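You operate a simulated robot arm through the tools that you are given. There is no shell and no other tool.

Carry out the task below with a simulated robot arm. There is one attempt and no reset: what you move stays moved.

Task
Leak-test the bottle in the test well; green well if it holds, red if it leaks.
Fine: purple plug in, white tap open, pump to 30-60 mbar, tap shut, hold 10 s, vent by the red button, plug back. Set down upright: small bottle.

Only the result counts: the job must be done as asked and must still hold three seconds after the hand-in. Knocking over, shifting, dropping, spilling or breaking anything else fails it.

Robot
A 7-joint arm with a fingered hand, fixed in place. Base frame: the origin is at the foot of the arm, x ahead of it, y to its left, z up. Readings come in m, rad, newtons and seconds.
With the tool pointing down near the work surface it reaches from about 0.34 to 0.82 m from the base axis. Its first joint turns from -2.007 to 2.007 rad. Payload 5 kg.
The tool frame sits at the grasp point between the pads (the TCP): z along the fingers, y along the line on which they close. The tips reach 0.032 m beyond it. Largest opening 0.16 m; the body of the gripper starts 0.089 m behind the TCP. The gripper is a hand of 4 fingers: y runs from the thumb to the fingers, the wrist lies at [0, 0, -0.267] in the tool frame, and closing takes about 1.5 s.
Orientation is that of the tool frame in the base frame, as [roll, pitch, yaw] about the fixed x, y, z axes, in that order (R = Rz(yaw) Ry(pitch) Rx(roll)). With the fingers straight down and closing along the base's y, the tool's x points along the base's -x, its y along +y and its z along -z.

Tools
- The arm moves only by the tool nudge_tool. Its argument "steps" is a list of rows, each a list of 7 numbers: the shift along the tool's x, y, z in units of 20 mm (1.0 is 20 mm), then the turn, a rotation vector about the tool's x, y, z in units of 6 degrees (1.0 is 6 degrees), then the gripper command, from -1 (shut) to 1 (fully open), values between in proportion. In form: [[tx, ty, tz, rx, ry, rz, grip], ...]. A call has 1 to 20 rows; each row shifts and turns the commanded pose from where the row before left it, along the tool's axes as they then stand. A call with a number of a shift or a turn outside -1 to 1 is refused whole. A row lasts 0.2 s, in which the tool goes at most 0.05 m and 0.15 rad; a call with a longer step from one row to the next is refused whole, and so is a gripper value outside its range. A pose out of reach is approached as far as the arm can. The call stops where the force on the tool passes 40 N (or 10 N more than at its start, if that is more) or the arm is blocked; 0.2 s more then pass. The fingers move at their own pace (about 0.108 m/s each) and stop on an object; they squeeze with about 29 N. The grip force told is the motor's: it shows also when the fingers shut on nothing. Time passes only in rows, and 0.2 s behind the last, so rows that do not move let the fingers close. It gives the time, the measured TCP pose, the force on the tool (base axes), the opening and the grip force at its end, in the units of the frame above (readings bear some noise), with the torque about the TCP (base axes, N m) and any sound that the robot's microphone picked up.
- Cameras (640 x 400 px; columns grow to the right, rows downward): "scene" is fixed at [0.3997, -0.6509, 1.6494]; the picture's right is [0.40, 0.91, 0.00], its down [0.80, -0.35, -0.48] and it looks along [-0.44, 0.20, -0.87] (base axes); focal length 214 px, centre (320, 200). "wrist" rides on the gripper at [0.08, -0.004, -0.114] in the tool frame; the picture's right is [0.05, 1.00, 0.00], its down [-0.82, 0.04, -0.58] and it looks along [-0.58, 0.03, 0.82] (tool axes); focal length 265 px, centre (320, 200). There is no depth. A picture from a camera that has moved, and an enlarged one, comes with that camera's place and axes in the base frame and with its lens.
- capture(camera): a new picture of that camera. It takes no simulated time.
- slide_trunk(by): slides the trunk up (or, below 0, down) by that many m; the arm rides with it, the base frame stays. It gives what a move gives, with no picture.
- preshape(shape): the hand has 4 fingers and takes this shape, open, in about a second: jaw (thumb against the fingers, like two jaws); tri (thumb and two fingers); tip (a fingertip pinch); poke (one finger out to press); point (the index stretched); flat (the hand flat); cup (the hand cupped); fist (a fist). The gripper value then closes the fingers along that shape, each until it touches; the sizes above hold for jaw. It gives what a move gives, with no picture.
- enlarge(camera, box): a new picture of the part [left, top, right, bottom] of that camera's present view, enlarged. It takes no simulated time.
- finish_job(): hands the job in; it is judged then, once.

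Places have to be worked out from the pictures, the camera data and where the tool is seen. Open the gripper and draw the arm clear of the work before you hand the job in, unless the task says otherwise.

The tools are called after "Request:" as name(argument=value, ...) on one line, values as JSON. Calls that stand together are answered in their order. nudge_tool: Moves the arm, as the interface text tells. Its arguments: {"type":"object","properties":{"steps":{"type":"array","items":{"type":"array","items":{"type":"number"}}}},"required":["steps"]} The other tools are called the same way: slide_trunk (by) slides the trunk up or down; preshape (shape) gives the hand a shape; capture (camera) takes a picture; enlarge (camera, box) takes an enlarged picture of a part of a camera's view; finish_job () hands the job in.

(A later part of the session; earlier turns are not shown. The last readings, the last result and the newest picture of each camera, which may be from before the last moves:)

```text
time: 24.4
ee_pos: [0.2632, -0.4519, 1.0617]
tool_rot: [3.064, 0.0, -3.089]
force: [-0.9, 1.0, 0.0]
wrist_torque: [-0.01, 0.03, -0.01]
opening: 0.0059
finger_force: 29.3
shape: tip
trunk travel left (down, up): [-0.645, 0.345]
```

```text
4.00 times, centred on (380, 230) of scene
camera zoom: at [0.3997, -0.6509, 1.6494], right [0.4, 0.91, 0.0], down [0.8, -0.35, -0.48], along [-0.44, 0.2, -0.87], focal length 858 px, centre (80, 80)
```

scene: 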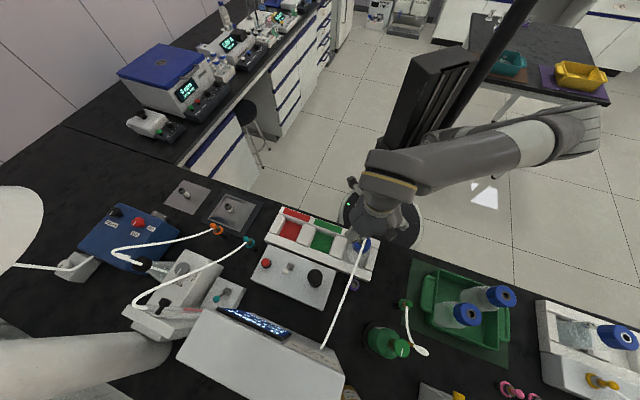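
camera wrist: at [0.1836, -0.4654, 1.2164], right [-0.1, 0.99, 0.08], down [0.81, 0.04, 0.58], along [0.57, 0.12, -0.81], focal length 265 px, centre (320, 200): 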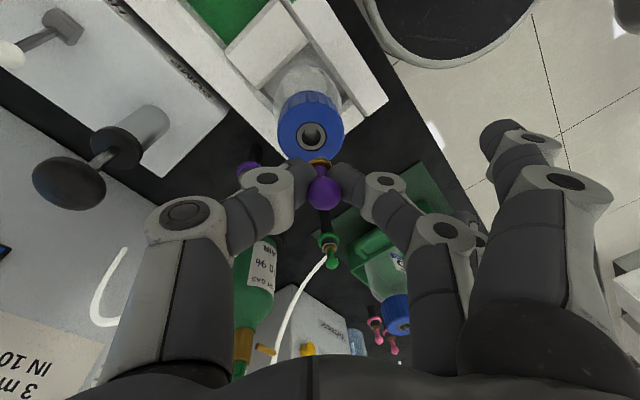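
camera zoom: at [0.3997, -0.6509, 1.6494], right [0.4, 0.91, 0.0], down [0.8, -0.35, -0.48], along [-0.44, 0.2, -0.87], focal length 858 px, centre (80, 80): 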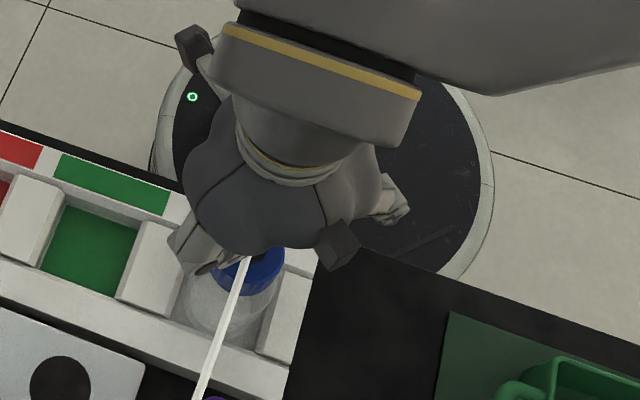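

Alignment is within about a millimetre: hole at image column 317, collar at 321. I make a 1 mm correction and come down 8 mm more to check once again.

Request:
nudge_tool(steps=[[0.05, -0.045, 0.2, 0, 0, 0, -1], [0, -0.02, 0.2, 0, 0, 0, -1], [0, 0, 0, 0, 0, 0, -1], [0, 0, 0, 0, 0, 0, -1]])

Request:
enlarge(camera="wrist", box=[270, 110, 370, 210])

```text
time: 25.4
ee_pos: [0.2635, -0.4521, 1.0551]
tool_rot: [3.062, 0.001, -3.09]
force: [0.6, 1.2, -1.8]
wrist_torque: [0.02, 0.0, -0.01]
opening: 0.0058
finger_force: 28.2
shape: tip
trunk travel left (down, up): [-0.645, 0.345]
```

```text
4.00 times, centred on (320, 160) of wrist
camera zoom: at [0.1822, -0.4689, 1.1661], right [-0.1, 0.99, 0.08], down [0.81, 0.04, 0.58], along [0.57, 0.12, -0.81], focal length 1062 px, centre (320, 360)
```

zoom: 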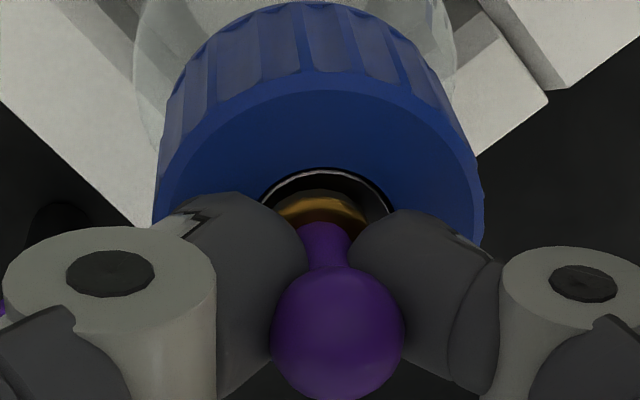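

The collar now sits concentric over the ring, with nearly the seated pattern. I'll press down gently in small steps and watch the force.

Request:
nudge_tool(steps=[[0, -0.008, 0.1, 0, 0, 0, -1], [0, -0.008, 0.1, 0, 0, 0, -1], [0, 0, 0, 0, 0, 0, -1]])

Request:
enlarge(camera="wrist", box=[270, 110, 370, 210])

```text
time: 26.2
ee_pos: [0.2627, -0.4524, 1.0501]
tool_rot: [3.063, 0.002, -3.09]
force: [0.6, -0.6, 0.2]
wrist_torque: [0.03, -0.02, -0.01]
opening: 0.0058
finger_force: 29.0
shape: tip
trunk travel left (down, up): [-0.645, 0.345]
```

```text
4.00 times, centred on (320, 160) of wrist
camera zoom: at [0.1823, -0.469, 1.1619], right [-0.1, 0.99, 0.08], down [0.81, 0.04, 0.58], along [0.57, 0.12, -0.81], focal length 1062 px, centre (320, 360)
```

zoom: 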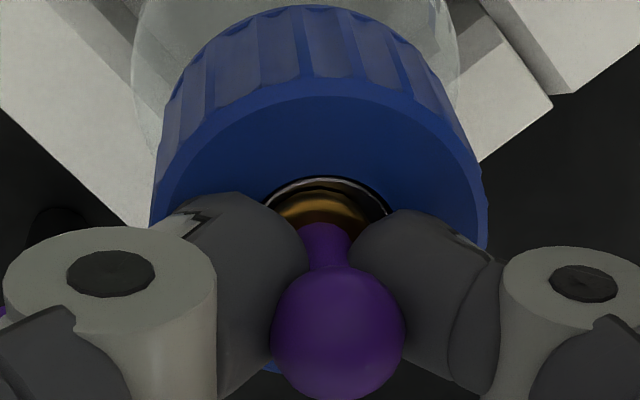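

No contact force yet; continue down in 2 mm steps.

Request:
nudge_tool(steps=[[0, -0.008, 0.1, 0, 0, 0, -1], [0, -0.008, 0.1, 0, 0, 0, -1], [0, 0, 0, 0, 0, 0, -1]])

Request:
enlarge(camera="wrist", box=[270, 110, 370, 210])

```text
time: 27.0
ee_pos: [0.2627, -0.4529, 1.0494]
tool_rot: [3.069, 0.002, -3.089]
force: [5.1, -4.9, 35.6]
wrist_torque: [-0.52, -0.22, 0.03]
opening: 0.0072
finger_force: 28.5
shape: tip
trunk travel left (down, up): [-0.645, 0.345]
```

```text
4.00 times, centred on (320, 160) of wrist
camera zoom: at [0.182, -0.4687, 1.1598], right [-0.1, 0.99, 0.07], down [0.81, 0.04, 0.58], along [0.57, 0.12, -0.81], focal length 1062 px, centre (320, 360)
```

zoom: 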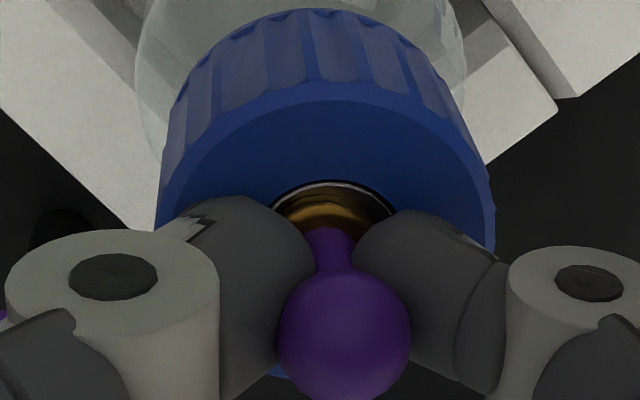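

Contact at TCP z≈1.048, which matches the expected seating height (~1.050), with 35 N. I relieve the command by 2 mm and check the picture before releasing.

Request:
nudge_tool(steps=[[0, 0.008, -0.1, 0, 0, 0, -1], [0, 0, 0, 0, 0, 0, -1], [0, 0, 0, 0, 0, 0, -1]])

Request:
enlarge(camera="wrist", box=[270, 110, 370, 210])

Request:
enlarge(camera="scene", box=[205, 290, 315, 360])

```text
time: 27.8
ee_pos: [0.2616, -0.4528, 1.0485]
tool_rot: [3.065, -0.001, -3.091]
force: [4.1, -6.7, 31.4]
wrist_torque: [-0.55, -0.17, 0.02]
opening: 0.0079
finger_force: 29.6
shape: tip
trunk travel left (down, up): [-0.645, 0.345]
```

```text
4.00 times, centred on (320, 160) of wrist
camera zoom: at [0.1821, -0.4686, 1.16], right [-0.1, 0.99, 0.08], down [0.81, 0.04, 0.58], along [0.57, 0.12, -0.81], focal length 1062 px, centre (320, 360)
```

zoom: 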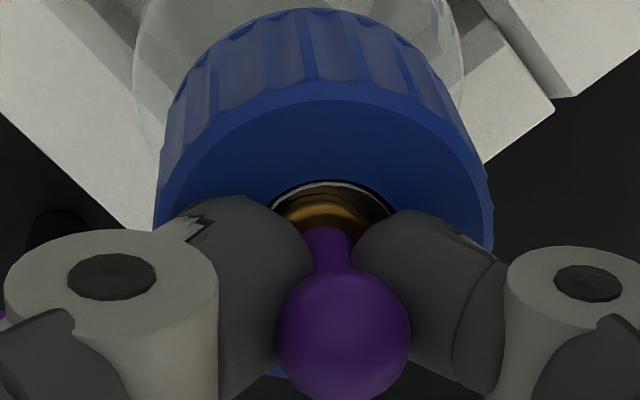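

```text
5.71 times, centred on (260, 325) of scene
camera zoom: at [0.3997, -0.6509, 1.6494], right [0.4, 0.91, 0.0], down [0.8, -0.35, -0.48], along [-0.44, 0.2, -0.87], focal length 1226 px, centre (663, -514)
```

zoom: 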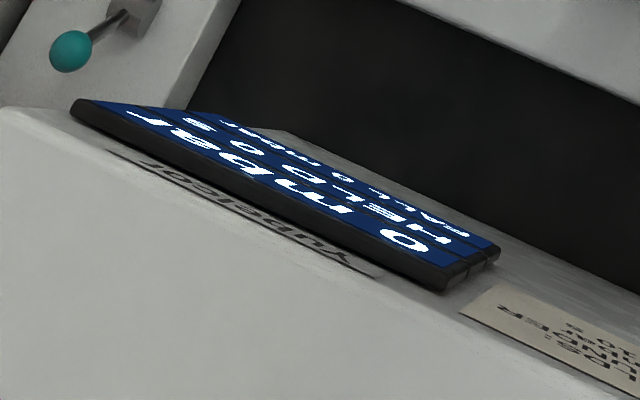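

Force is still 31 N — probably the fingertips touch the cap top (TCP is 0.033 above it). I raise slightly until the force vanishes.

Request:
nudge_tool(steps=[[0, 0.004, -0.05, 0, 0, 0, -1], [0, 0.004, -0.05, 0, 0, 0, -1], [0, 0, 0, 0, 0, 0, -1]])

Request:
enlarge(camera="wrist", box=[270, 110, 370, 210])

```text
time: 28.6
ee_pos: [0.2624, -0.452, 1.0486]
tool_rot: [3.061, 0.0, -3.089]
force: [0.0, -0.7, 7.7]
wrist_torque: [-0.08, 0.0, -0.03]
opening: 0.0072
finger_force: 28.6
shape: tip
trunk travel left (down, up): [-0.645, 0.345]
```

```text
4.00 times, centred on (320, 160) of wrist
camera zoom: at [0.1826, -0.4689, 1.1606], right [-0.1, 0.99, 0.08], down [0.81, 0.04, 0.58], along [0.57, 0.13, -0.81], focal length 1062 px, centre (320, 360)
```

zoom: 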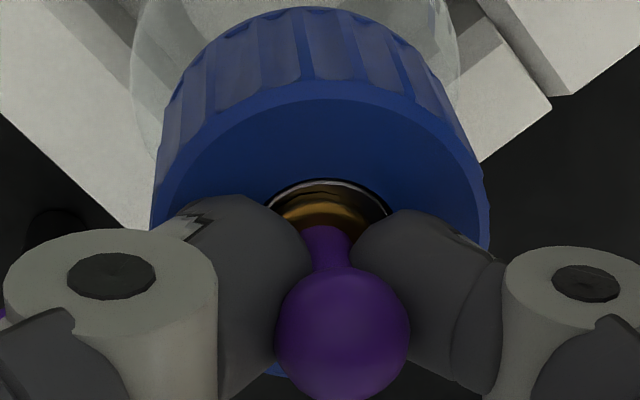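

Force is down to 7.7 N. Now open the pinch to ~0.03 m and see whether the plug stays in the cap.

Request:
nudge_tool(steps=[[0, 0, 0, 0, 0, 0, -0.6], [0, 0, 0, 0, 0, 0, -0.5], [0, 0, 0, 0, 0, 0, -0.4], [0, 0, 0, 0, 0, 0, -0.4]])

Request:
enlarge(camera="wrist", box=[240, 100, 400, 220])

```text
time: 29.6
ee_pos: [0.2621, -0.4523, 1.0499]
tool_rot: [3.066, -0.002, -3.089]
force: [0.2, -0.4, 13.7]
wrist_torque: [-0.35, 0.01, 0.02]
opening: 0.0462
finger_force: 0.0
shape: tip
trunk travel left (down, up): [-0.645, 0.345]
```

```text
3.33 times, centred on (320, 160) of wrist
camera zoom: at [0.1822, -0.4689, 1.1622], right [-0.1, 0.99, 0.08], down [0.81, 0.04, 0.58], along [0.57, 0.12, -0.81], focal length 885 px, centre (320, 333)
```

zoom: 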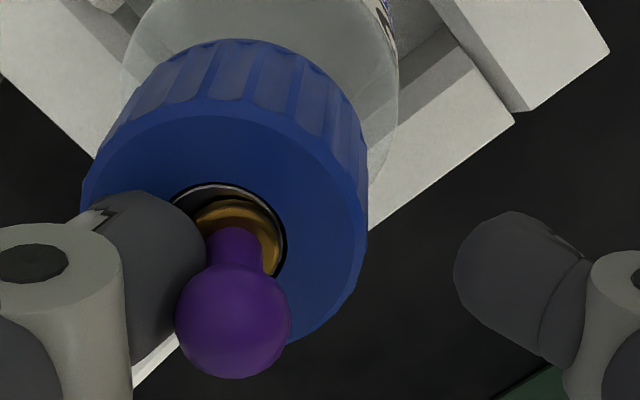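

The bottle top seems to have shifted toward the thumb side as the fingers opened (thumb tip rubbing on the cap). I look from the scene camera before doing anything else.

Request:
capture(camera="wrist")

Request:
enlarge(camera="scene", box=[320, 200, 420, 290])

```text
taken
camera wrist: at [0.1822, -0.4689, 1.1622], right [-0.1, 0.99, 0.08], down [0.81, 0.04, 0.58], along [0.57, 0.12, -0.81], focal length 265 px, centre (320, 200)
```

wrist: 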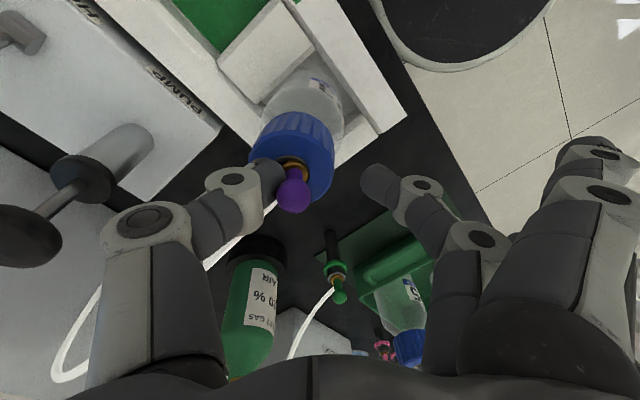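

```text
4.44 times, centred on (370, 245) of scene
camera zoom: at [0.3997, -0.6509, 1.6494], right [0.4, 0.91, 0.0], down [0.8, -0.35, -0.48], along [-0.44, 0.2, -0.87], focal length 953 px, centre (98, 0)
```

zoom: 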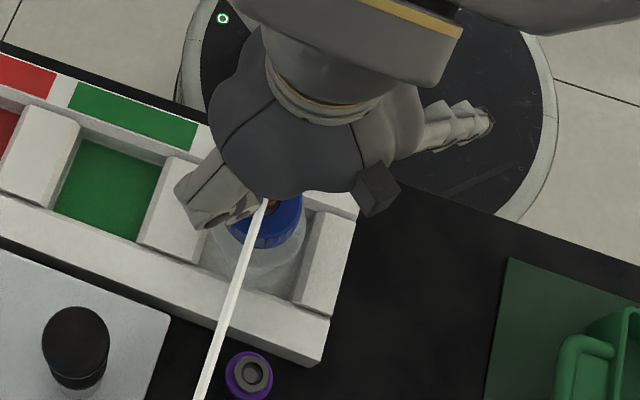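

The plug is in the cap, but the thumb tip is pressing on the cap and leaning the bottle slightly. I'll relieve the vertical force by a couple of mm, without moving sideways, and check.

Request:
nudge_tool(steps=[[0, 0.005, -0.06, 0, 0, 0, -0.4], [0, 0.005, -0.06, 0, 0, 0, -0.4], [0, 0, 0, 0, 0, 0, -0.4]])

Request:
enlarge(camera="wrist", box=[240, 100, 400, 220])

```text
time: 30.4
ee_pos: [0.2623, -0.4527, 1.0528]
tool_rot: [3.063, 0.001, -3.088]
force: [0.4, 0.4, 1.1]
wrist_torque: [-0.02, 0.0, -0.03]
opening: 0.0473
finger_force: 0.0
shape: tip
trunk travel left (down, up): [-0.645, 0.345]
```

```text
3.33 times, centred on (320, 160) of wrist
camera zoom: at [0.1824, -0.4688, 1.1638], right [-0.1, 0.99, 0.08], down [0.81, 0.04, 0.58], along [0.57, 0.12, -0.81], focal length 885 px, centre (320, 333)
```

zoom: 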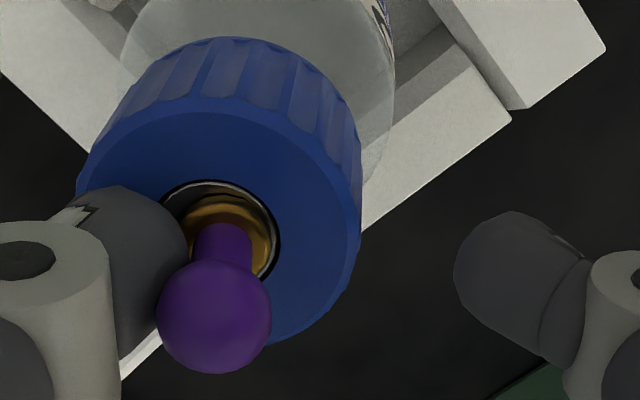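

Force is gone. I wait a moment to see whether the bottle is settling back.

Request:
nudge_tool(steps=[[0, 0, 0, 0, 0, 0, -0.4], [0, 0, 0, 0, 0, 0, -0.4]])

Request:
enlarge(camera="wrist", box=[220, 70, 380, 220])

Request:
enlarge(camera="scene", box=[340, 225, 400, 275])

```text
time: 31.0
ee_pos: [0.2621, -0.4527, 1.0512]
tool_rot: [3.064, -0.001, -3.088]
force: [0.1, -0.4, -1.2]
wrist_torque: [0.02, -0.03, 0.0]
opening: 0.0474
finger_force: 0.1
shape: tip
trunk travel left (down, up): [-0.645, 0.345]
```

```text
2.67 times, centred on (300, 145) of wrist
camera zoom: at [0.1824, -0.469, 1.164], right [-0.1, 0.99, 0.08], down [0.81, 0.04, 0.58], along [0.57, 0.12, -0.81], focal length 708 px, centre (373, 347)
```

zoom: 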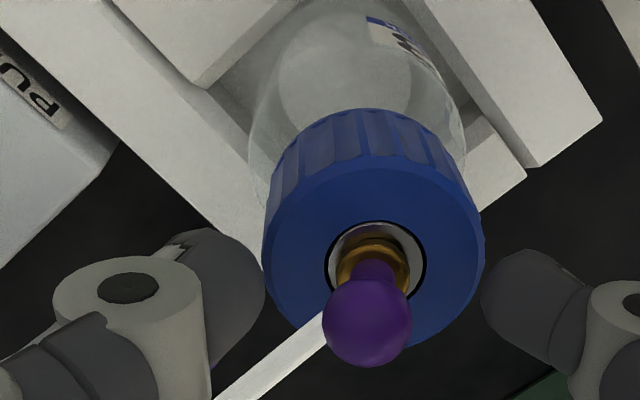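

```text
8.00 times, centred on (370, 250) of scene
camera zoom: at [0.3997, -0.6509, 1.6494], right [0.4, 0.91, 0.0], down [0.8, -0.35, -0.48], along [-0.44, 0.2, -0.87], focal length 1716 px, centre (-80, -200)
```

zoom: 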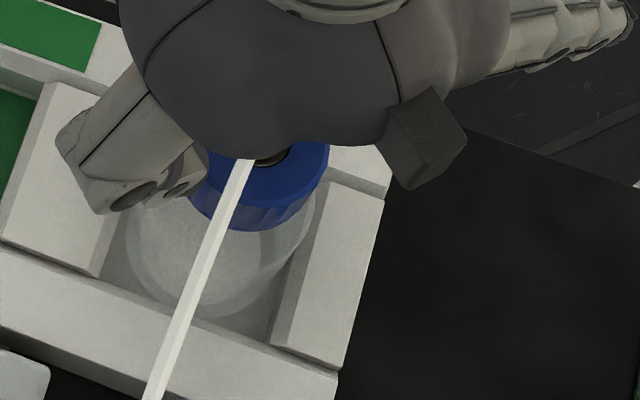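

The bottle has settled back upright in the test well and the plug stays in the cap ring, clear of both fingers. I raise the hand straight up and inspect.

Request:
nudge_tool(steps=[[0, 0.05, -0.6, 0, 0, 0, -0.4], [0, 0.06, -0.8, 0, 0, 0, -0.4], [0, 0.06, -0.8, 0, 0, 0, -0.4], [0, 0.06, -0.8, 0, 0, 0, -0.4], [0, 0.06, -0.8, 0, 0, 0, -0.4], [0, 0, 0, 0, 0, 0, -0.4]])

Request:
enlarge(camera="wrist", box=[260, 80, 380, 180])

Request:
enlarge(camera="scene", box=[340, 225, 400, 275])

```text
time: 32.4
ee_pos: [0.2641, -0.4533, 1.128]
tool_rot: [3.063, 0.0, -3.089]
force: [-0.2, 0.7, -0.5]
wrist_torque: [-0.03, 0.02, -0.04]
opening: 0.0475
finger_force: 0.0
shape: tip
trunk travel left (down, up): [-0.645, 0.345]
```

```text
4.00 times, centred on (320, 130) of wrist
camera zoom: at [0.1826, -0.4694, 1.2401], right [-0.1, 0.99, 0.08], down [0.81, 0.04, 0.58], along [0.57, 0.12, -0.81], focal length 1062 px, centre (320, 480)
```

zoom: 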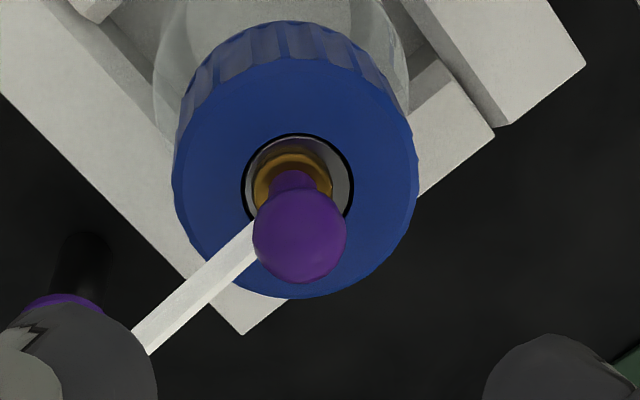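

```text
8.00 times, centred on (370, 250) of scene
camera zoom: at [0.3997, -0.6509, 1.6494], right [0.4, 0.91, 0.0], down [0.8, -0.35, -0.48], along [-0.44, 0.2, -0.87], focal length 1716 px, centre (-80, -200)
```

zoom: 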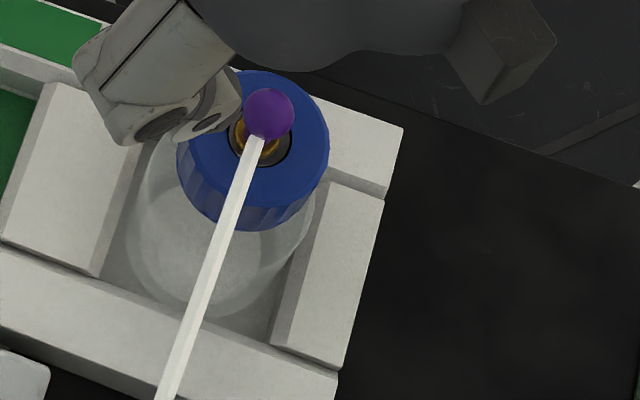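

The plug ball is now at about (0.264,-0.450,1.040) — at or slightly below the depth it had in its home socket relative to the rim — and the bottle is back on its spot. Now I raise further, level the tool, and turn the yaw back by 45° for work on the valve block.

Request:
nudge_tool(steps=[[0, 0.06, -0.8, 0, 0, 0, -0.4], [0, 0.06, -0.8, 0, 0, 0, -0.4], [0, 0, 0, 0.75, 0, 0, -0.4], [0, 0, -1, 0, 0, 1, -0.4], [0, 0, -0.5, 0, 0, 1, -0.4], [0, 0, 0, 0, 0, 1, -0.4], [0, 0, 0, 0, 0, 1, -0.4], [0, 0, 0, 0, 0, 1, -0.4], [0, 0, 0, 0, 0, 1, -0.4], [0, 0, 0, 0, 0, 1, -0.4], [0, 0, 0, 0, 0, 1, -0.4], [0, 0, 0, 0, 0, 0, -0.4]])

Request:
capture(camera="wrist")

Request:
capture(camera="scene")

```text
time: 35.0
ee_pos: [0.2639, -0.4536, 1.1904]
tool_rot: [3.142, 0.0, 2.356]
force: [0.1, -0.3, 1.3]
wrist_torque: [0.03, 0.0, -0.02]
opening: 0.0474
finger_force: 0.1
shape: tip
trunk travel left (down, up): [-0.645, 0.345]
```

```text
taken
camera wrist: at [0.202, -0.3986, 1.3027], right [0.67, 0.74, 0.0], down [0.61, -0.55, 0.58], along [0.43, -0.39, -0.82], focal length 265 px, centre (320, 200)
```

wrist: 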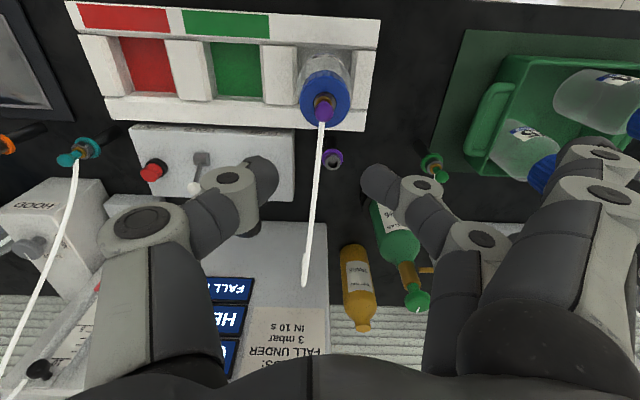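

```text
taken
```

scene: 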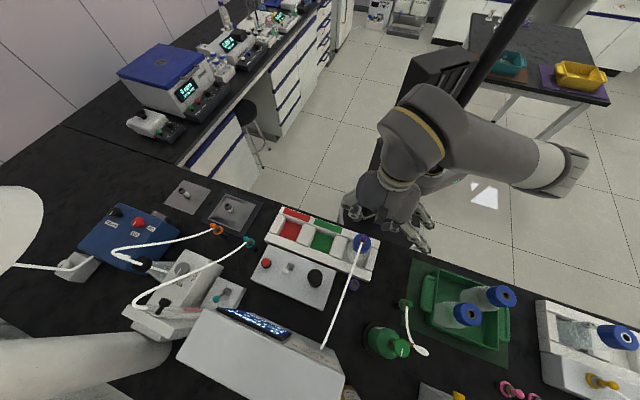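

The bottle stands in its test well with the purple plug in. I'll zoom in on the plug and on the hose, then change to the poke shape.

Request:
enlarge(camera="scene", box=[340, 225, 380, 265])

Request:
enlarge(camera="wrist", box=[290, 60, 360, 130])

Request:
preshape(shape="poke")

Request:
capture(camera="wrist")

Request:
enlarge(camera="scene", box=[320, 140, 460, 270])

```text
10.00 times, centred on (360, 245) of scene
camera zoom: at [0.3997, -0.6509, 1.6494], right [0.4, 0.91, 0.0], down [0.8, -0.35, -0.48], along [-0.44, 0.2, -0.87], focal length 2145 px, centre (-80, -250)
```

zoom: 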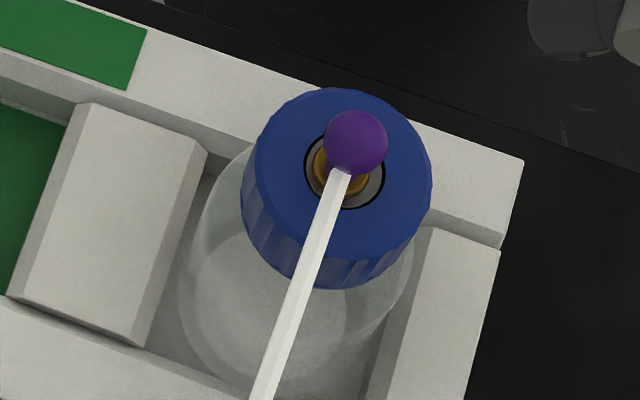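

```text
5.71 times, centred on (325, 95) of wrist
camera zoom: at [0.202, -0.3986, 1.3027], right [0.67, 0.74, 0.0], down [0.61, -0.55, 0.58], along [0.43, -0.39, -0.82], focal length 1517 px, centre (291, 800)
```

zoom: 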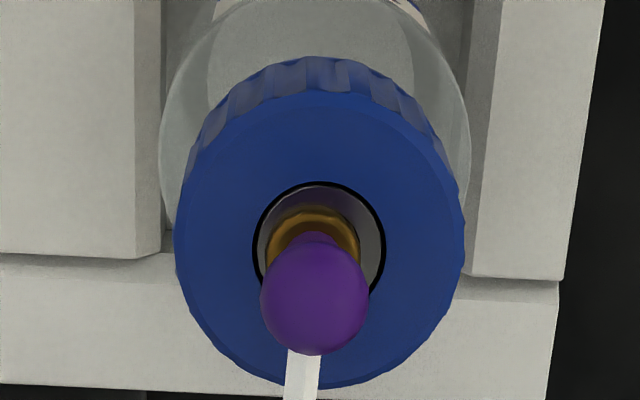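

```text
time: 35.9
ee_pos: [0.2629, -0.4539, 1.189]
tool_rot: [-3.141, 0.0, 2.355]
force: [0.4, -0.7, -0.4]
wrist_torque: [0.01, 0.01, 0.05]
opening: 0.0002
finger_force: 0.0
shape: poke
trunk travel left (down, up): [-0.645, 0.345]
```

```text
taken
camera wrist: at [0.2019, -0.3987, 1.3026], right [0.67, 0.74, 0.0], down [0.61, -0.55, 0.58], along [0.43, -0.39, -0.82], focal length 265 px, centre (320, 200)
```

wrist: 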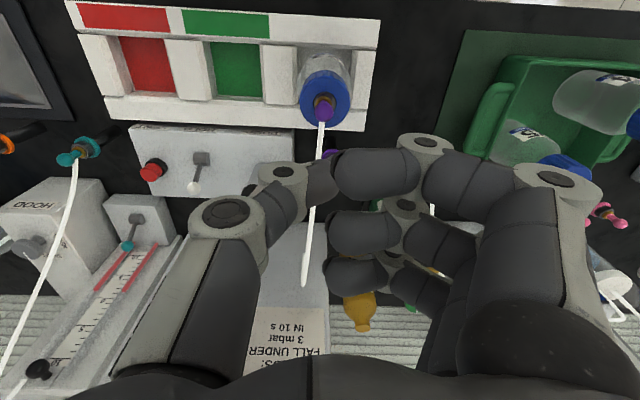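

```text
3.08 times, centred on (390, 205) of scene
camera zoom: at [0.3997, -0.6509, 1.6494], right [0.4, 0.91, 0.0], down [0.8, -0.35, -0.48], along [-0.44, 0.2, -0.87], focal length 660 px, centre (105, 185)
```

zoom: 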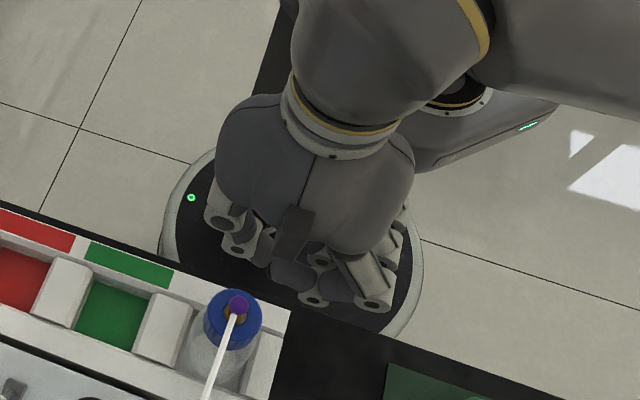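

Let me look closer at the poke shape, and compare it with "point".

Request:
enlarge(camera="wrist", box=[180, 110, 500, 310])

Request:
preshape(shape="point")

Request:
capture(camera="wrist")

Request:
enlarge(camera="scene", box=[320, 140, 460, 270])

```text
2.00 times, centred on (340, 210) of wrist
camera zoom: at [0.2019, -0.3987, 1.3026], right [0.67, 0.74, 0.0], down [0.61, -0.55, 0.58], along [0.43, -0.39, -0.82], focal length 531 px, centre (280, 180)
```

zoom: 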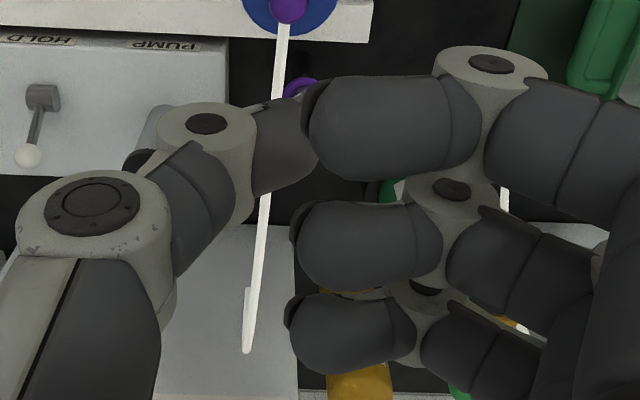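

```text
time: 36.8
ee_pos: [0.2616, -0.4541, 1.1904]
tool_rot: [-3.14, 0.0, 2.356]
force: [-0.8, 0.9, 0.4]
wrist_torque: [0.03, -0.01, -0.02]
opening: 0.1524
finger_force: 0.0
shape: point
trunk travel left (down, up): [-0.645, 0.345]
```

```text
taken
camera wrist: at [0.2019, -0.3987, 1.3026], right [0.67, 0.74, 0.0], down [0.61, -0.55, 0.58], along [0.43, -0.39, -0.82], focal length 265 px, centre (320, 200)
```

wrist: 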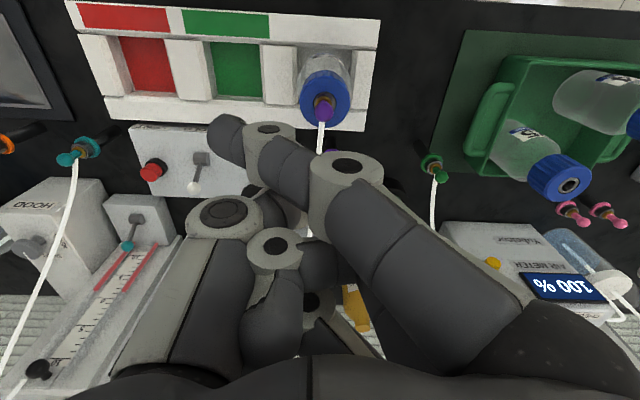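

```text
3.08 times, centred on (390, 205) of scene
camera zoom: at [0.3997, -0.6509, 1.6494], right [0.4, 0.91, 0.0], down [0.8, -0.35, -0.48], along [-0.44, 0.2, -0.87], focal length 660 px, centre (105, 185)
```

zoom: 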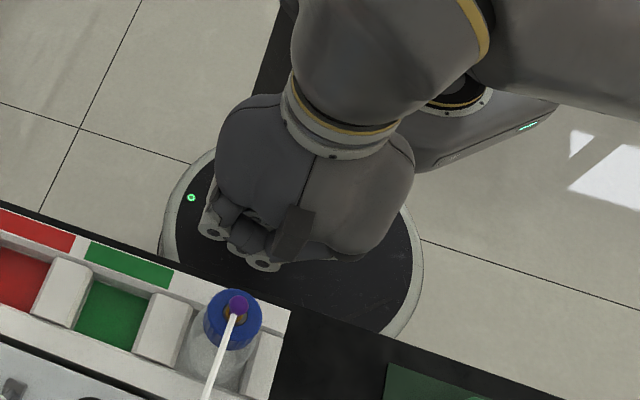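

In "point" the index is the slender poker. I want its exact tip position, so I'll back the hand off to where the scene camera sees it from the side, and triangulate it.

Request:
nudge_tool(steps=[[0.8, -0.8, -0.8, 0, 0, 0, 1], [0.8, -0.8, -0.8, 0, 0, 0, 1], [0.8, -0.8, -0.8, 0, 0, 0, 1], [0.8, -0.8, -0.8, 0, 0, 0, 1], [0.8, -0.8, -0.8, 0, 0, 0, 1], [0.8, -0.8, -0.8, 0, 0, 0, 1], [0.5, -0.5, -0.8, 0, 0, 0, 1], [0, 0, 0, 0, 0, 0, 1]])

Request:
capture(camera="wrist")

Request:
capture(camera="scene")

```text
time: 38.6
ee_pos: [0.112, -0.4512, 1.3027]
tool_rot: [-3.141, 0.001, 2.355]
force: [-0.3, 0.8, 0.3]
wrist_torque: [0.0, -0.01, 0.02]
opening: 0.1522
finger_force: 0.1
shape: point
trunk travel left (down, up): [-0.645, 0.345]
```

```text
taken
camera wrist: at [0.0522, -0.3961, 1.4163], right [0.67, 0.74, 0.0], down [0.61, -0.55, 0.58], along [0.43, -0.39, -0.82], focal length 265 px, centre (320, 200)
```

wrist: 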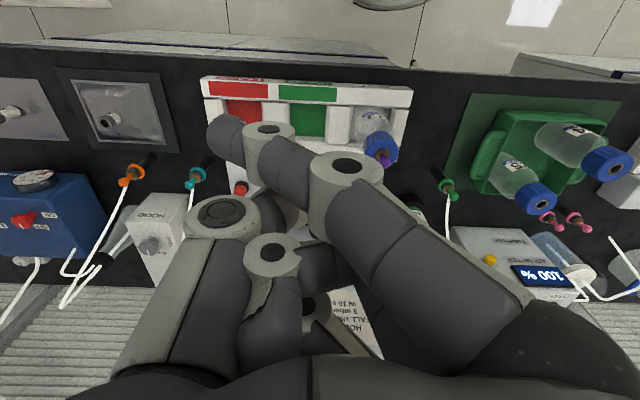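

```text
taken
```

scene: 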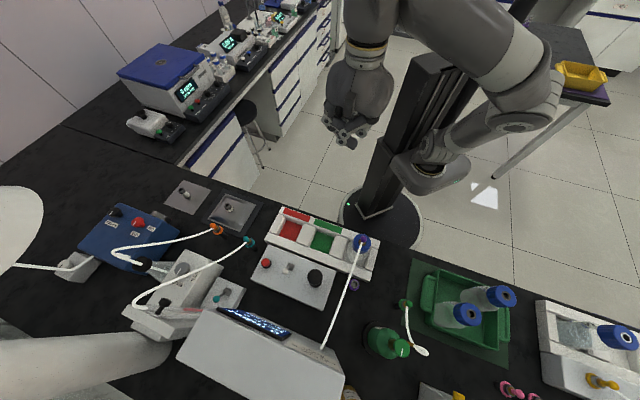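

Zooming on the hand from the scene camera.

Request:
enlarge(camera="scene", box=[300, 40, 420, 160])

```text
3.33 times, centred on (360, 100) of scene
camera zoom: at [0.3997, -0.6509, 1.6494], right [0.4, 0.91, 0.0], down [0.8, -0.35, -0.48], along [-0.44, 0.2, -0.87], focal length 715 px, centre (187, 533)
```

zoom: 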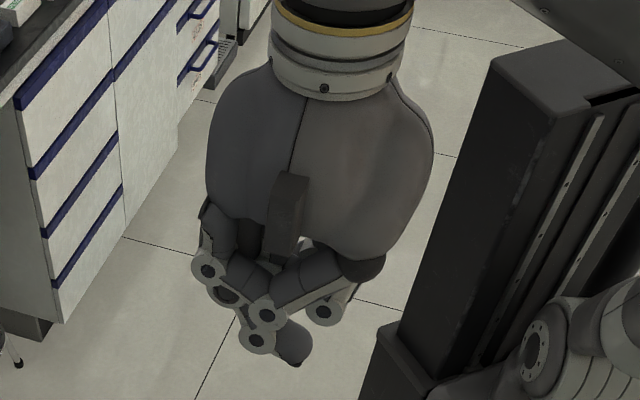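

The "point" index goes diagonally, so I'll use the closed fingertip pinch as the poker (its geometry is known: tips ~0.03 m under the TCP on the tool axis). I set "tip", close it, and turn the hand so the idle fingers point back toward the robot.

Request:
preshape(shape="tip")

Request:
nudge_tool(steps=[[0, 0, 0, 0, 0, -1, -1], [0, 0, 0, 0, 0, -1, -1], [0, 0, 0, 0, 0, -1, -1], [0, 0, 0, 0, 0, -1, -1], [0, 0, 0, 0, 0, -1, -1], [0, 0, 0, 0, 0, -1, -1], [0, 0, 0, 0, 0, -1, -1], [0, 0, 0, 0, 0, -1, -1], [0, 0, 0, 0, 0, -1, -1], [0, 0, 0, 0, 0, -1, -1], [0, 0, 0, 0, 0, -1, -1], [0, 0, 0, 0, 0, -1, -1], [0, 0, 0, 0, 0, -1, -1], [0, 0, 0, 0, 0, -1, -1], [0, 0, 0, 0, 0, -1, -1], [0, 0, 0, 0, 0, -1, -1], [0, 0, 0, 0, 0, 0, -1]])

Request:
capture(camera="wrist")

Request:
enlarge(camera="scene", box=[290, 40, 430, 170])

```text
time: 39.5
ee_pos: [0.1117, -0.4509, 1.3046]
tool_rot: [-3.141, 0.0, 2.355]
force: [-0.4, 0.2, -0.8]
wrist_torque: [0.01, 0.0, 0.01]
opening: 0.1599
finger_force: 0.1
shape: tip
trunk travel left (down, up): [-0.645, 0.345]
```

```text
time: 43.1
ee_pos: [0.1129, -0.4536, 1.3029]
tool_rot: [3.141, -0.001, -2.249]
force: [0.8, 0.9, -0.4]
wrist_torque: [0.03, -0.01, -0.04]
opening: 0.0001
finger_force: 29.0
shape: tip
trunk travel left (down, up): [-0.645, 0.345]
```

```text
taken
camera wrist: at [0.0646, -0.5175, 1.4157], right [-0.81, 0.59, 0.0], down [0.48, 0.66, 0.58], along [0.34, 0.47, -0.82], focal length 265 px, centre (320, 200)
```

wrist: 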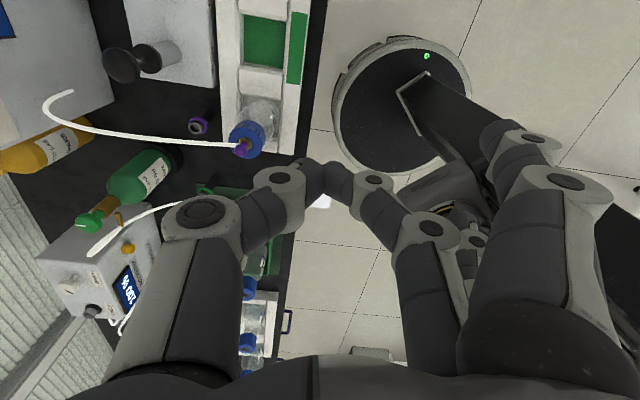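

```text
3.08 times, centred on (360, 105) of scene
camera zoom: at [0.3997, -0.6509, 1.6494], right [0.4, 0.91, 0.0], down [0.8, -0.35, -0.48], along [-0.44, 0.2, -0.87], focal length 660 px, centre (197, 492)
```

zoom: 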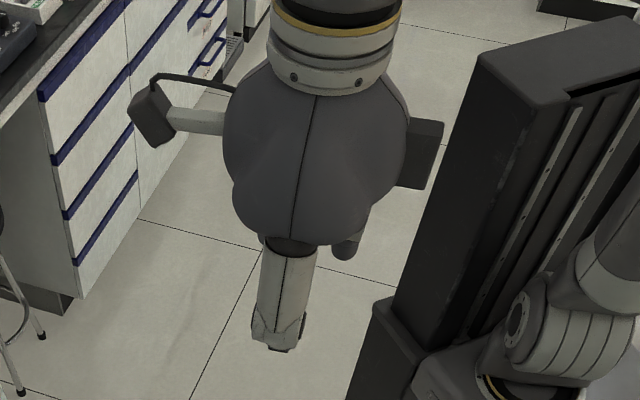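

The pinched tips now point down with the idle fingers toward the robot. Move above the pump knob (u=-0.226, v=0.658) keeping z≈1.30, then lower to about 1.15.

Request:
nudge_tool(steps=[[0.05, -0.99, 0, 0, 0, 0, -1], [0.05, -0.99, 0, 0, 0, 0, -1], [0.05, -0.99, 0, 0, 0, 0, -1], [0.05, -0.99, 0, 0, 0, 0, -1], [0.05, -0.99, 0, 0, 0, 0, -1], [0.05, -0.99, 0, 0, 0, 0, -1], [0.05, -0.99, 0, 0, 0, 0, -1], [0.05, -0.99, 0, 0, 0, 0, -1], [0.05, -0.99, 0, 0, 0, 0, -1], [0.05, -0.99, 0, 0, 0, 0, -1], [0.05, -0.99, 0, 0, 0, 0, -1], [0.05, -0.99, 0, 0, 0, 0, -1], [0.04, -0.98, 0, 0, 0, 0, -1], [0, 0, 1, 0, 0, 0, -1], [0, 0, 1, 0, 0, 0, -1], [0, 0, 1, 0, 0, 0, -1], [0, 0, 1, 0, 0, 0, -1], [0, 0, 1, 0, 0, 0, -1], [0, 0, 1, 0, 0, 0, -1], [0, 0, 0, 0, 0, 0, -1]])

Request:
capture(camera="wrist")

Request:
capture(camera="scene")

```text
time: 47.3
ee_pos: [0.219, -0.5426, 1.178]
tool_rot: [-3.141, 0.0, -2.252]
force: [0.3, -0.2, 0.4]
wrist_torque: [-0.04, 0.01, -0.04]
opening: 0.0
finger_force: 29.5
shape: tip
out of reach, approached as far as the arm can: row 7, 8, 9, 10, 11, 12, 13
trunk travel left (down, up): [-0.645, 0.345]
```

```text
taken
camera wrist: at [0.1716, -0.6062, 1.2902], right [-0.81, 0.59, 0.0], down [0.48, 0.66, 0.58], along [0.34, 0.47, -0.82], focal length 265 px, centre (320, 200)
```

wrist: 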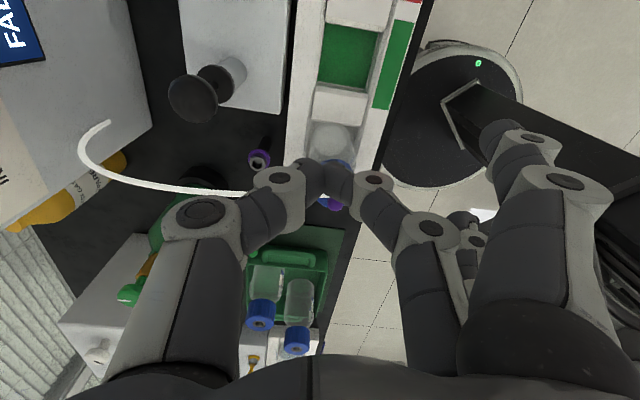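

```text
taken
```

scene: 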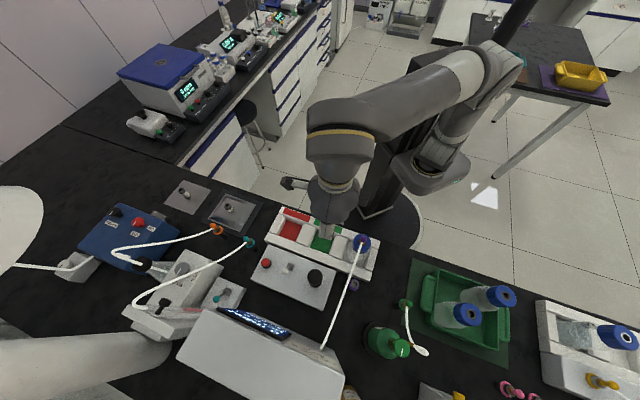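

The arm ran out of reach at the greater height, stopping at v≈0.54. Now at z=1.178 I try the remaining 0.119 m outward.

Request:
nudge_tool(steps=[[0.08, -0.99, 0, 0, 0, 0, -1], [0.08, -0.99, 0, 0, 0, 0, -1], [0.08, -0.99, 0, 0, 0, 0, -1], [0.08, -0.99, 0, 0, 0, 0, -1], [0.08, -0.99, 0, 0, 0, 0, -1], [0.08, -0.98, 0, 0, 0, 0, -1], [0, 0, 0, 0, 0, 0, -1]])

Request:
capture(camera="wrist")

Request:
capture(camera="scene")

```text
time: 48.9
ee_pos: [0.3051, -0.6234, 1.1768]
tool_rot: [-3.141, 0.0, -2.252]
force: [-0.9, 0.4, 0.7]
wrist_torque: [0.01, -0.02, 0.01]
opening: 0.0
finger_force: 29.1
shape: tip
trunk travel left (down, up): [-0.645, 0.345]
```

```text
taken
camera wrist: at [0.2571, -0.6866, 1.2893], right [-0.81, 0.59, 0.0], down [0.48, 0.66, 0.58], along [0.34, 0.47, -0.82], focal length 265 px, centre (320, 200)
```

wrist: 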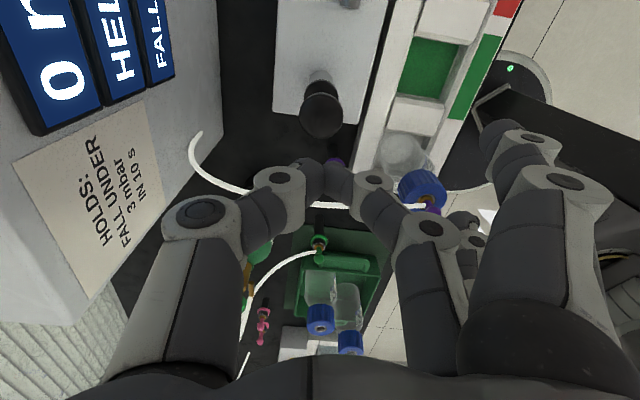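

```text
taken
```

scene: 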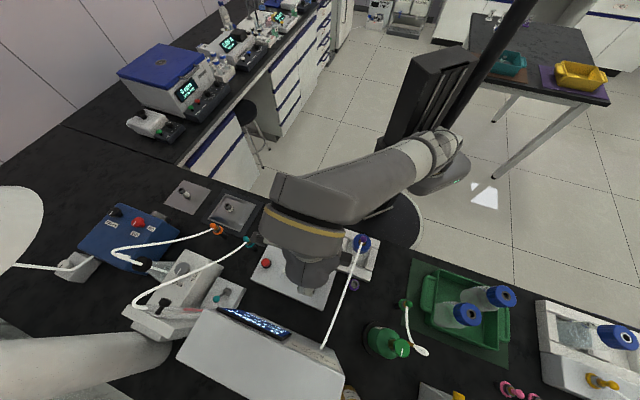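

Directly over the pump now, and the wrist camera even sees the display ("0 m…"). Zoom to confirm knob alignment.

Request:
enlarge(camera="wrist", box=[260, 60, 380, 180])

Request:
enlarge(camera="wrist", box=[0, 0, 200, 140])

```text
3.33 times, centred on (320, 120) of wrist
camera zoom: at [0.2571, -0.6866, 1.2893], right [-0.81, 0.59, 0.0], down [0.48, 0.66, 0.58], along [0.34, 0.47, -0.82], focal length 885 px, centre (320, 467)
```

zoom: 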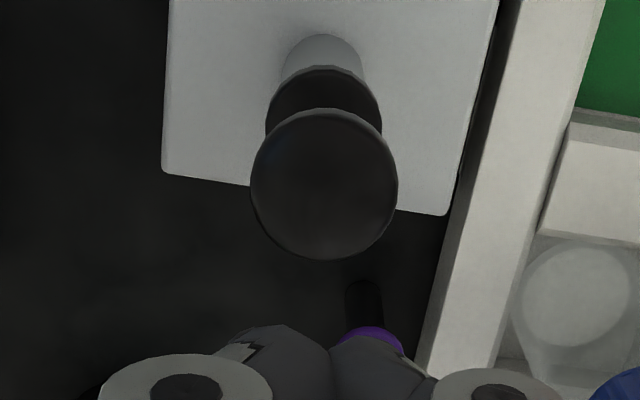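

```text
2.86 times, centred on (100, 70) of wrist
camera zoom: at [0.2571, -0.6866, 1.2893], right [-0.81, 0.59, 0.0], down [0.48, 0.66, 0.58], along [0.34, 0.47, -0.82], focal length 758 px, centre (949, 571)
```

zoom: 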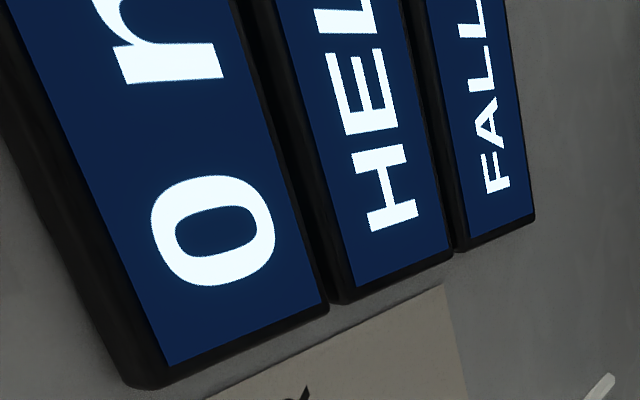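

The knob is exactly below. Descend to just above the knob top (TCP≈1.087).

Request:
nudge_tool(steps=[[0, 0, 1, 0, 0, 0, -1], [0, 0, 1, 0, 0, 0, -1], [0, 0, 1, 0, 0, 0, -1], [0, 0, 1, 0, 0, 0, -1], [0, 0, 0.5, 0, 0, 0, -1], [0, 0, 0, 0, 0, 0, -1]])

Request:
capture(camera="wrist")

```text
time: 50.3
ee_pos: [0.3053, -0.6239, 1.0869]
tool_rot: [-3.141, -0.001, -2.253]
force: [0.3, -0.3, -0.1]
wrist_torque: [0.0, -0.02, 0.0]
opening: 0.0
finger_force: 29.4
shape: tip
trunk travel left (down, up): [-0.645, 0.345]
```

```text
taken
camera wrist: at [0.2571, -0.688, 1.1993], right [-0.81, 0.59, 0.0], down [0.48, 0.66, 0.58], along [0.34, 0.47, -0.82], focal length 265 px, centre (320, 200)
```

wrist: 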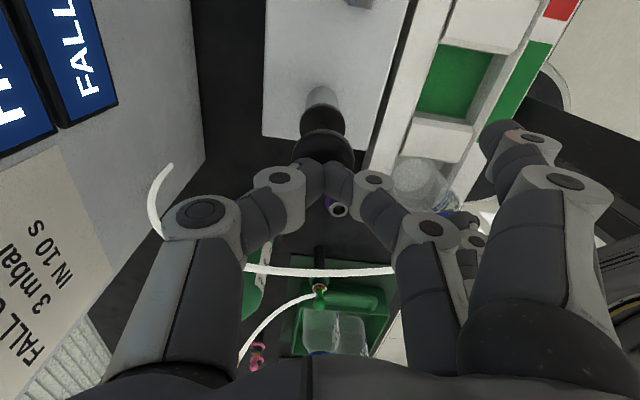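

Pinched tips hover just above the knob. Press down in small steps and read force and display (scene camera zoom).

Request:
nudge_tool(steps=[[0, 0, 0.3, 0, 0, 0, -1], [0, 0, 0.3, 0, 0, 0, -1], [0, 0, 0.3, 0, 0, 0, -1]])

Request:
enlarge(camera="scene", box=[215, 300, 295, 345])

Request:
enlarge(camera="wrist", box=[240, 70, 400, 230])

```text
time: 51.1
ee_pos: [0.3036, -0.625, 1.0693]
tool_rot: [-3.141, 0.0, -2.253]
force: [1.7, 0.3, 3.9]
wrist_torque: [0.0, -0.05, -0.02]
opening: 0.0
finger_force: 28.6
shape: tip
trunk travel left (down, up): [-0.645, 0.345]
```

```text
8.00 times, centred on (255, 322) of scene
camera zoom: at [0.3997, -0.6509, 1.6494], right [0.4, 0.91, 0.0], down [0.8, -0.35, -0.48], along [-0.44, 0.2, -0.87], focal length 1716 px, centre (840, -780)
```

zoom: 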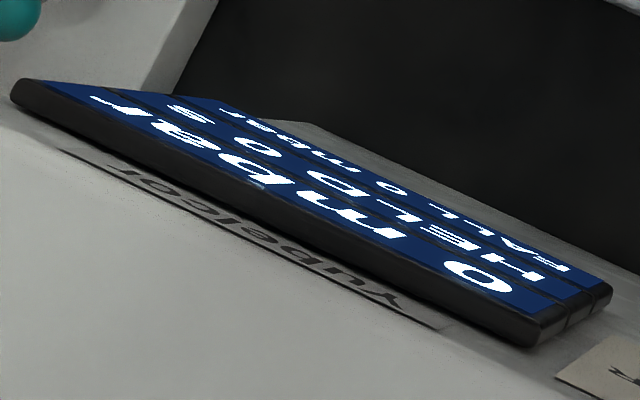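

```text
2.50 times, centred on (320, 150) of wrist
camera zoom: at [0.2568, -0.6885, 1.1821], right [-0.81, 0.59, 0.0], down [0.48, 0.66, 0.58], along [0.34, 0.47, -0.82], focal length 664 px, centre (320, 325)
```

zoom: 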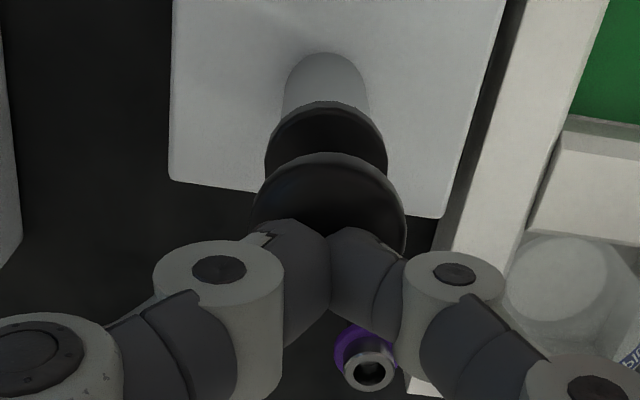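

Light contact (≈4 N) at TCP 1.069 and the knob begins to give. Press 10 mm more and read the display.

Request:
nudge_tool(steps=[[0, 0, 0.25, 0, 0, 0, -1], [0, 0, 0.25, 0, 0, 0, -1], [0, 0, 0, 0, 0, 0, -1]])

Request:
enlarge(camera="scene", box=[215, 300, 295, 345])

Request:
enlarge(camera="wrist", box=[240, 70, 400, 230])

```text
time: 51.9
ee_pos: [0.3051, -0.6234, 1.0597]
tool_rot: [-3.141, 0.0, -2.253]
force: [0.8, -2.0, 5.6]
wrist_torque: [-0.07, -0.01, 0.0]
opening: 0.0001
finger_force: 28.9
shape: tip
trunk travel left (down, up): [-0.645, 0.345]
```

```text
8.00 times, centred on (255, 322) of scene
camera zoom: at [0.3997, -0.6509, 1.6494], right [0.4, 0.91, 0.0], down [0.8, -0.35, -0.48], along [-0.44, 0.2, -0.87], focal length 1716 px, centre (840, -780)
```

zoom: 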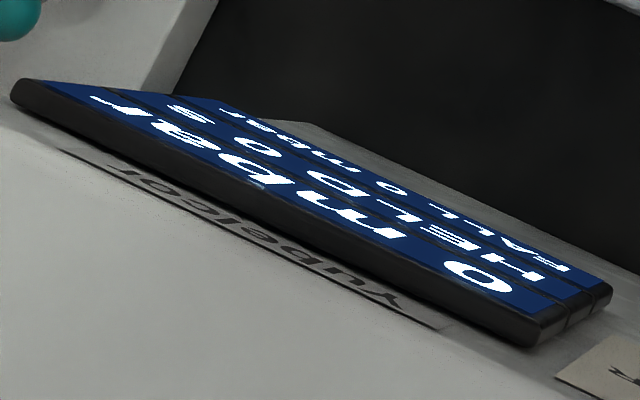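

```text
2.50 times, centred on (320, 150) of wrist
camera zoom: at [0.2568, -0.6884, 1.1726], right [-0.81, 0.59, 0.0], down [0.48, 0.66, 0.58], along [0.34, 0.47, -0.82], focal length 664 px, centre (320, 325)
```

zoom: 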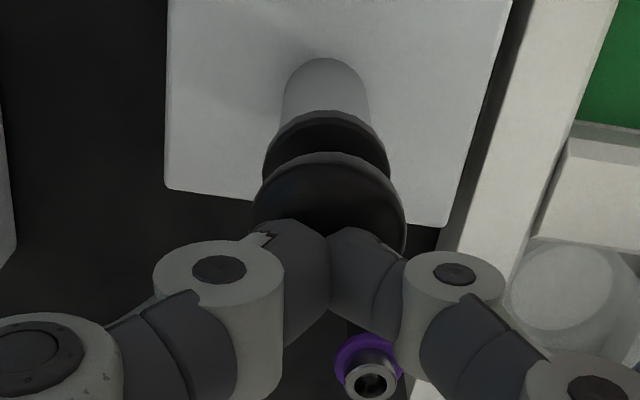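

The knob moves down against a soft spring (5.6 N); display still 0. Continue pressing another 15 mm.

Request:
nudge_tool(steps=[[0, 0, 0.25, 0, 0, 0, -1], [0, 0, 0.25, 0, 0, 0, -1], [0, 0, 0.25, 0, 0, 0, -1], [0, 0, 0, 0, 0, 0, -1]])

Request:
enlarge(camera="scene", box=[215, 300, 295, 345])

Request:
enlarge(camera="wrist", box=[240, 70, 400, 230])

```text
time: 52.9
ee_pos: [0.3051, -0.6243, 1.0482]
tool_rot: [-3.138, -0.003, -2.248]
force: [2.7, -7.5, 26.8]
wrist_torque: [-0.32, -0.2, -0.06]
opening: 0.0
finger_force: 29.2
shape: tip
trunk travel left (down, up): [-0.645, 0.345]
```

```text
8.00 times, centred on (255, 322) of scene
camera zoom: at [0.3997, -0.6509, 1.6494], right [0.4, 0.91, 0.0], down [0.8, -0.35, -0.48], along [-0.44, 0.2, -0.87], focal length 1716 px, centre (840, -780)
```

zoom: 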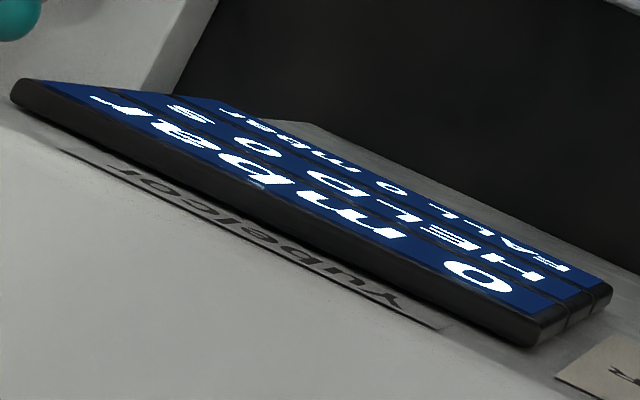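

```text
2.50 times, centred on (320, 150) of wrist
camera zoom: at [0.2564, -0.6875, 1.1607], right [-0.81, 0.59, 0.0], down [0.48, 0.66, 0.57], along [0.34, 0.46, -0.82], focal length 664 px, centre (320, 325)
```

zoom: 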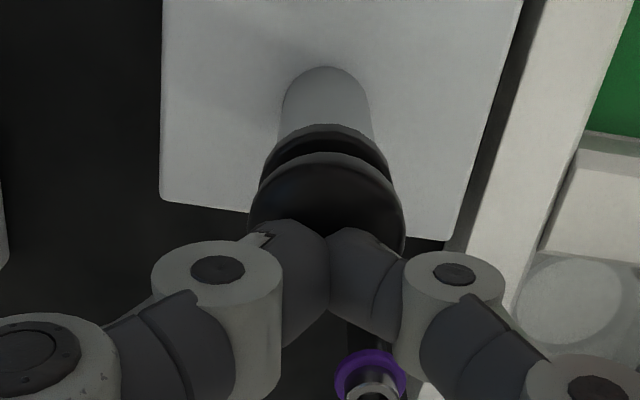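

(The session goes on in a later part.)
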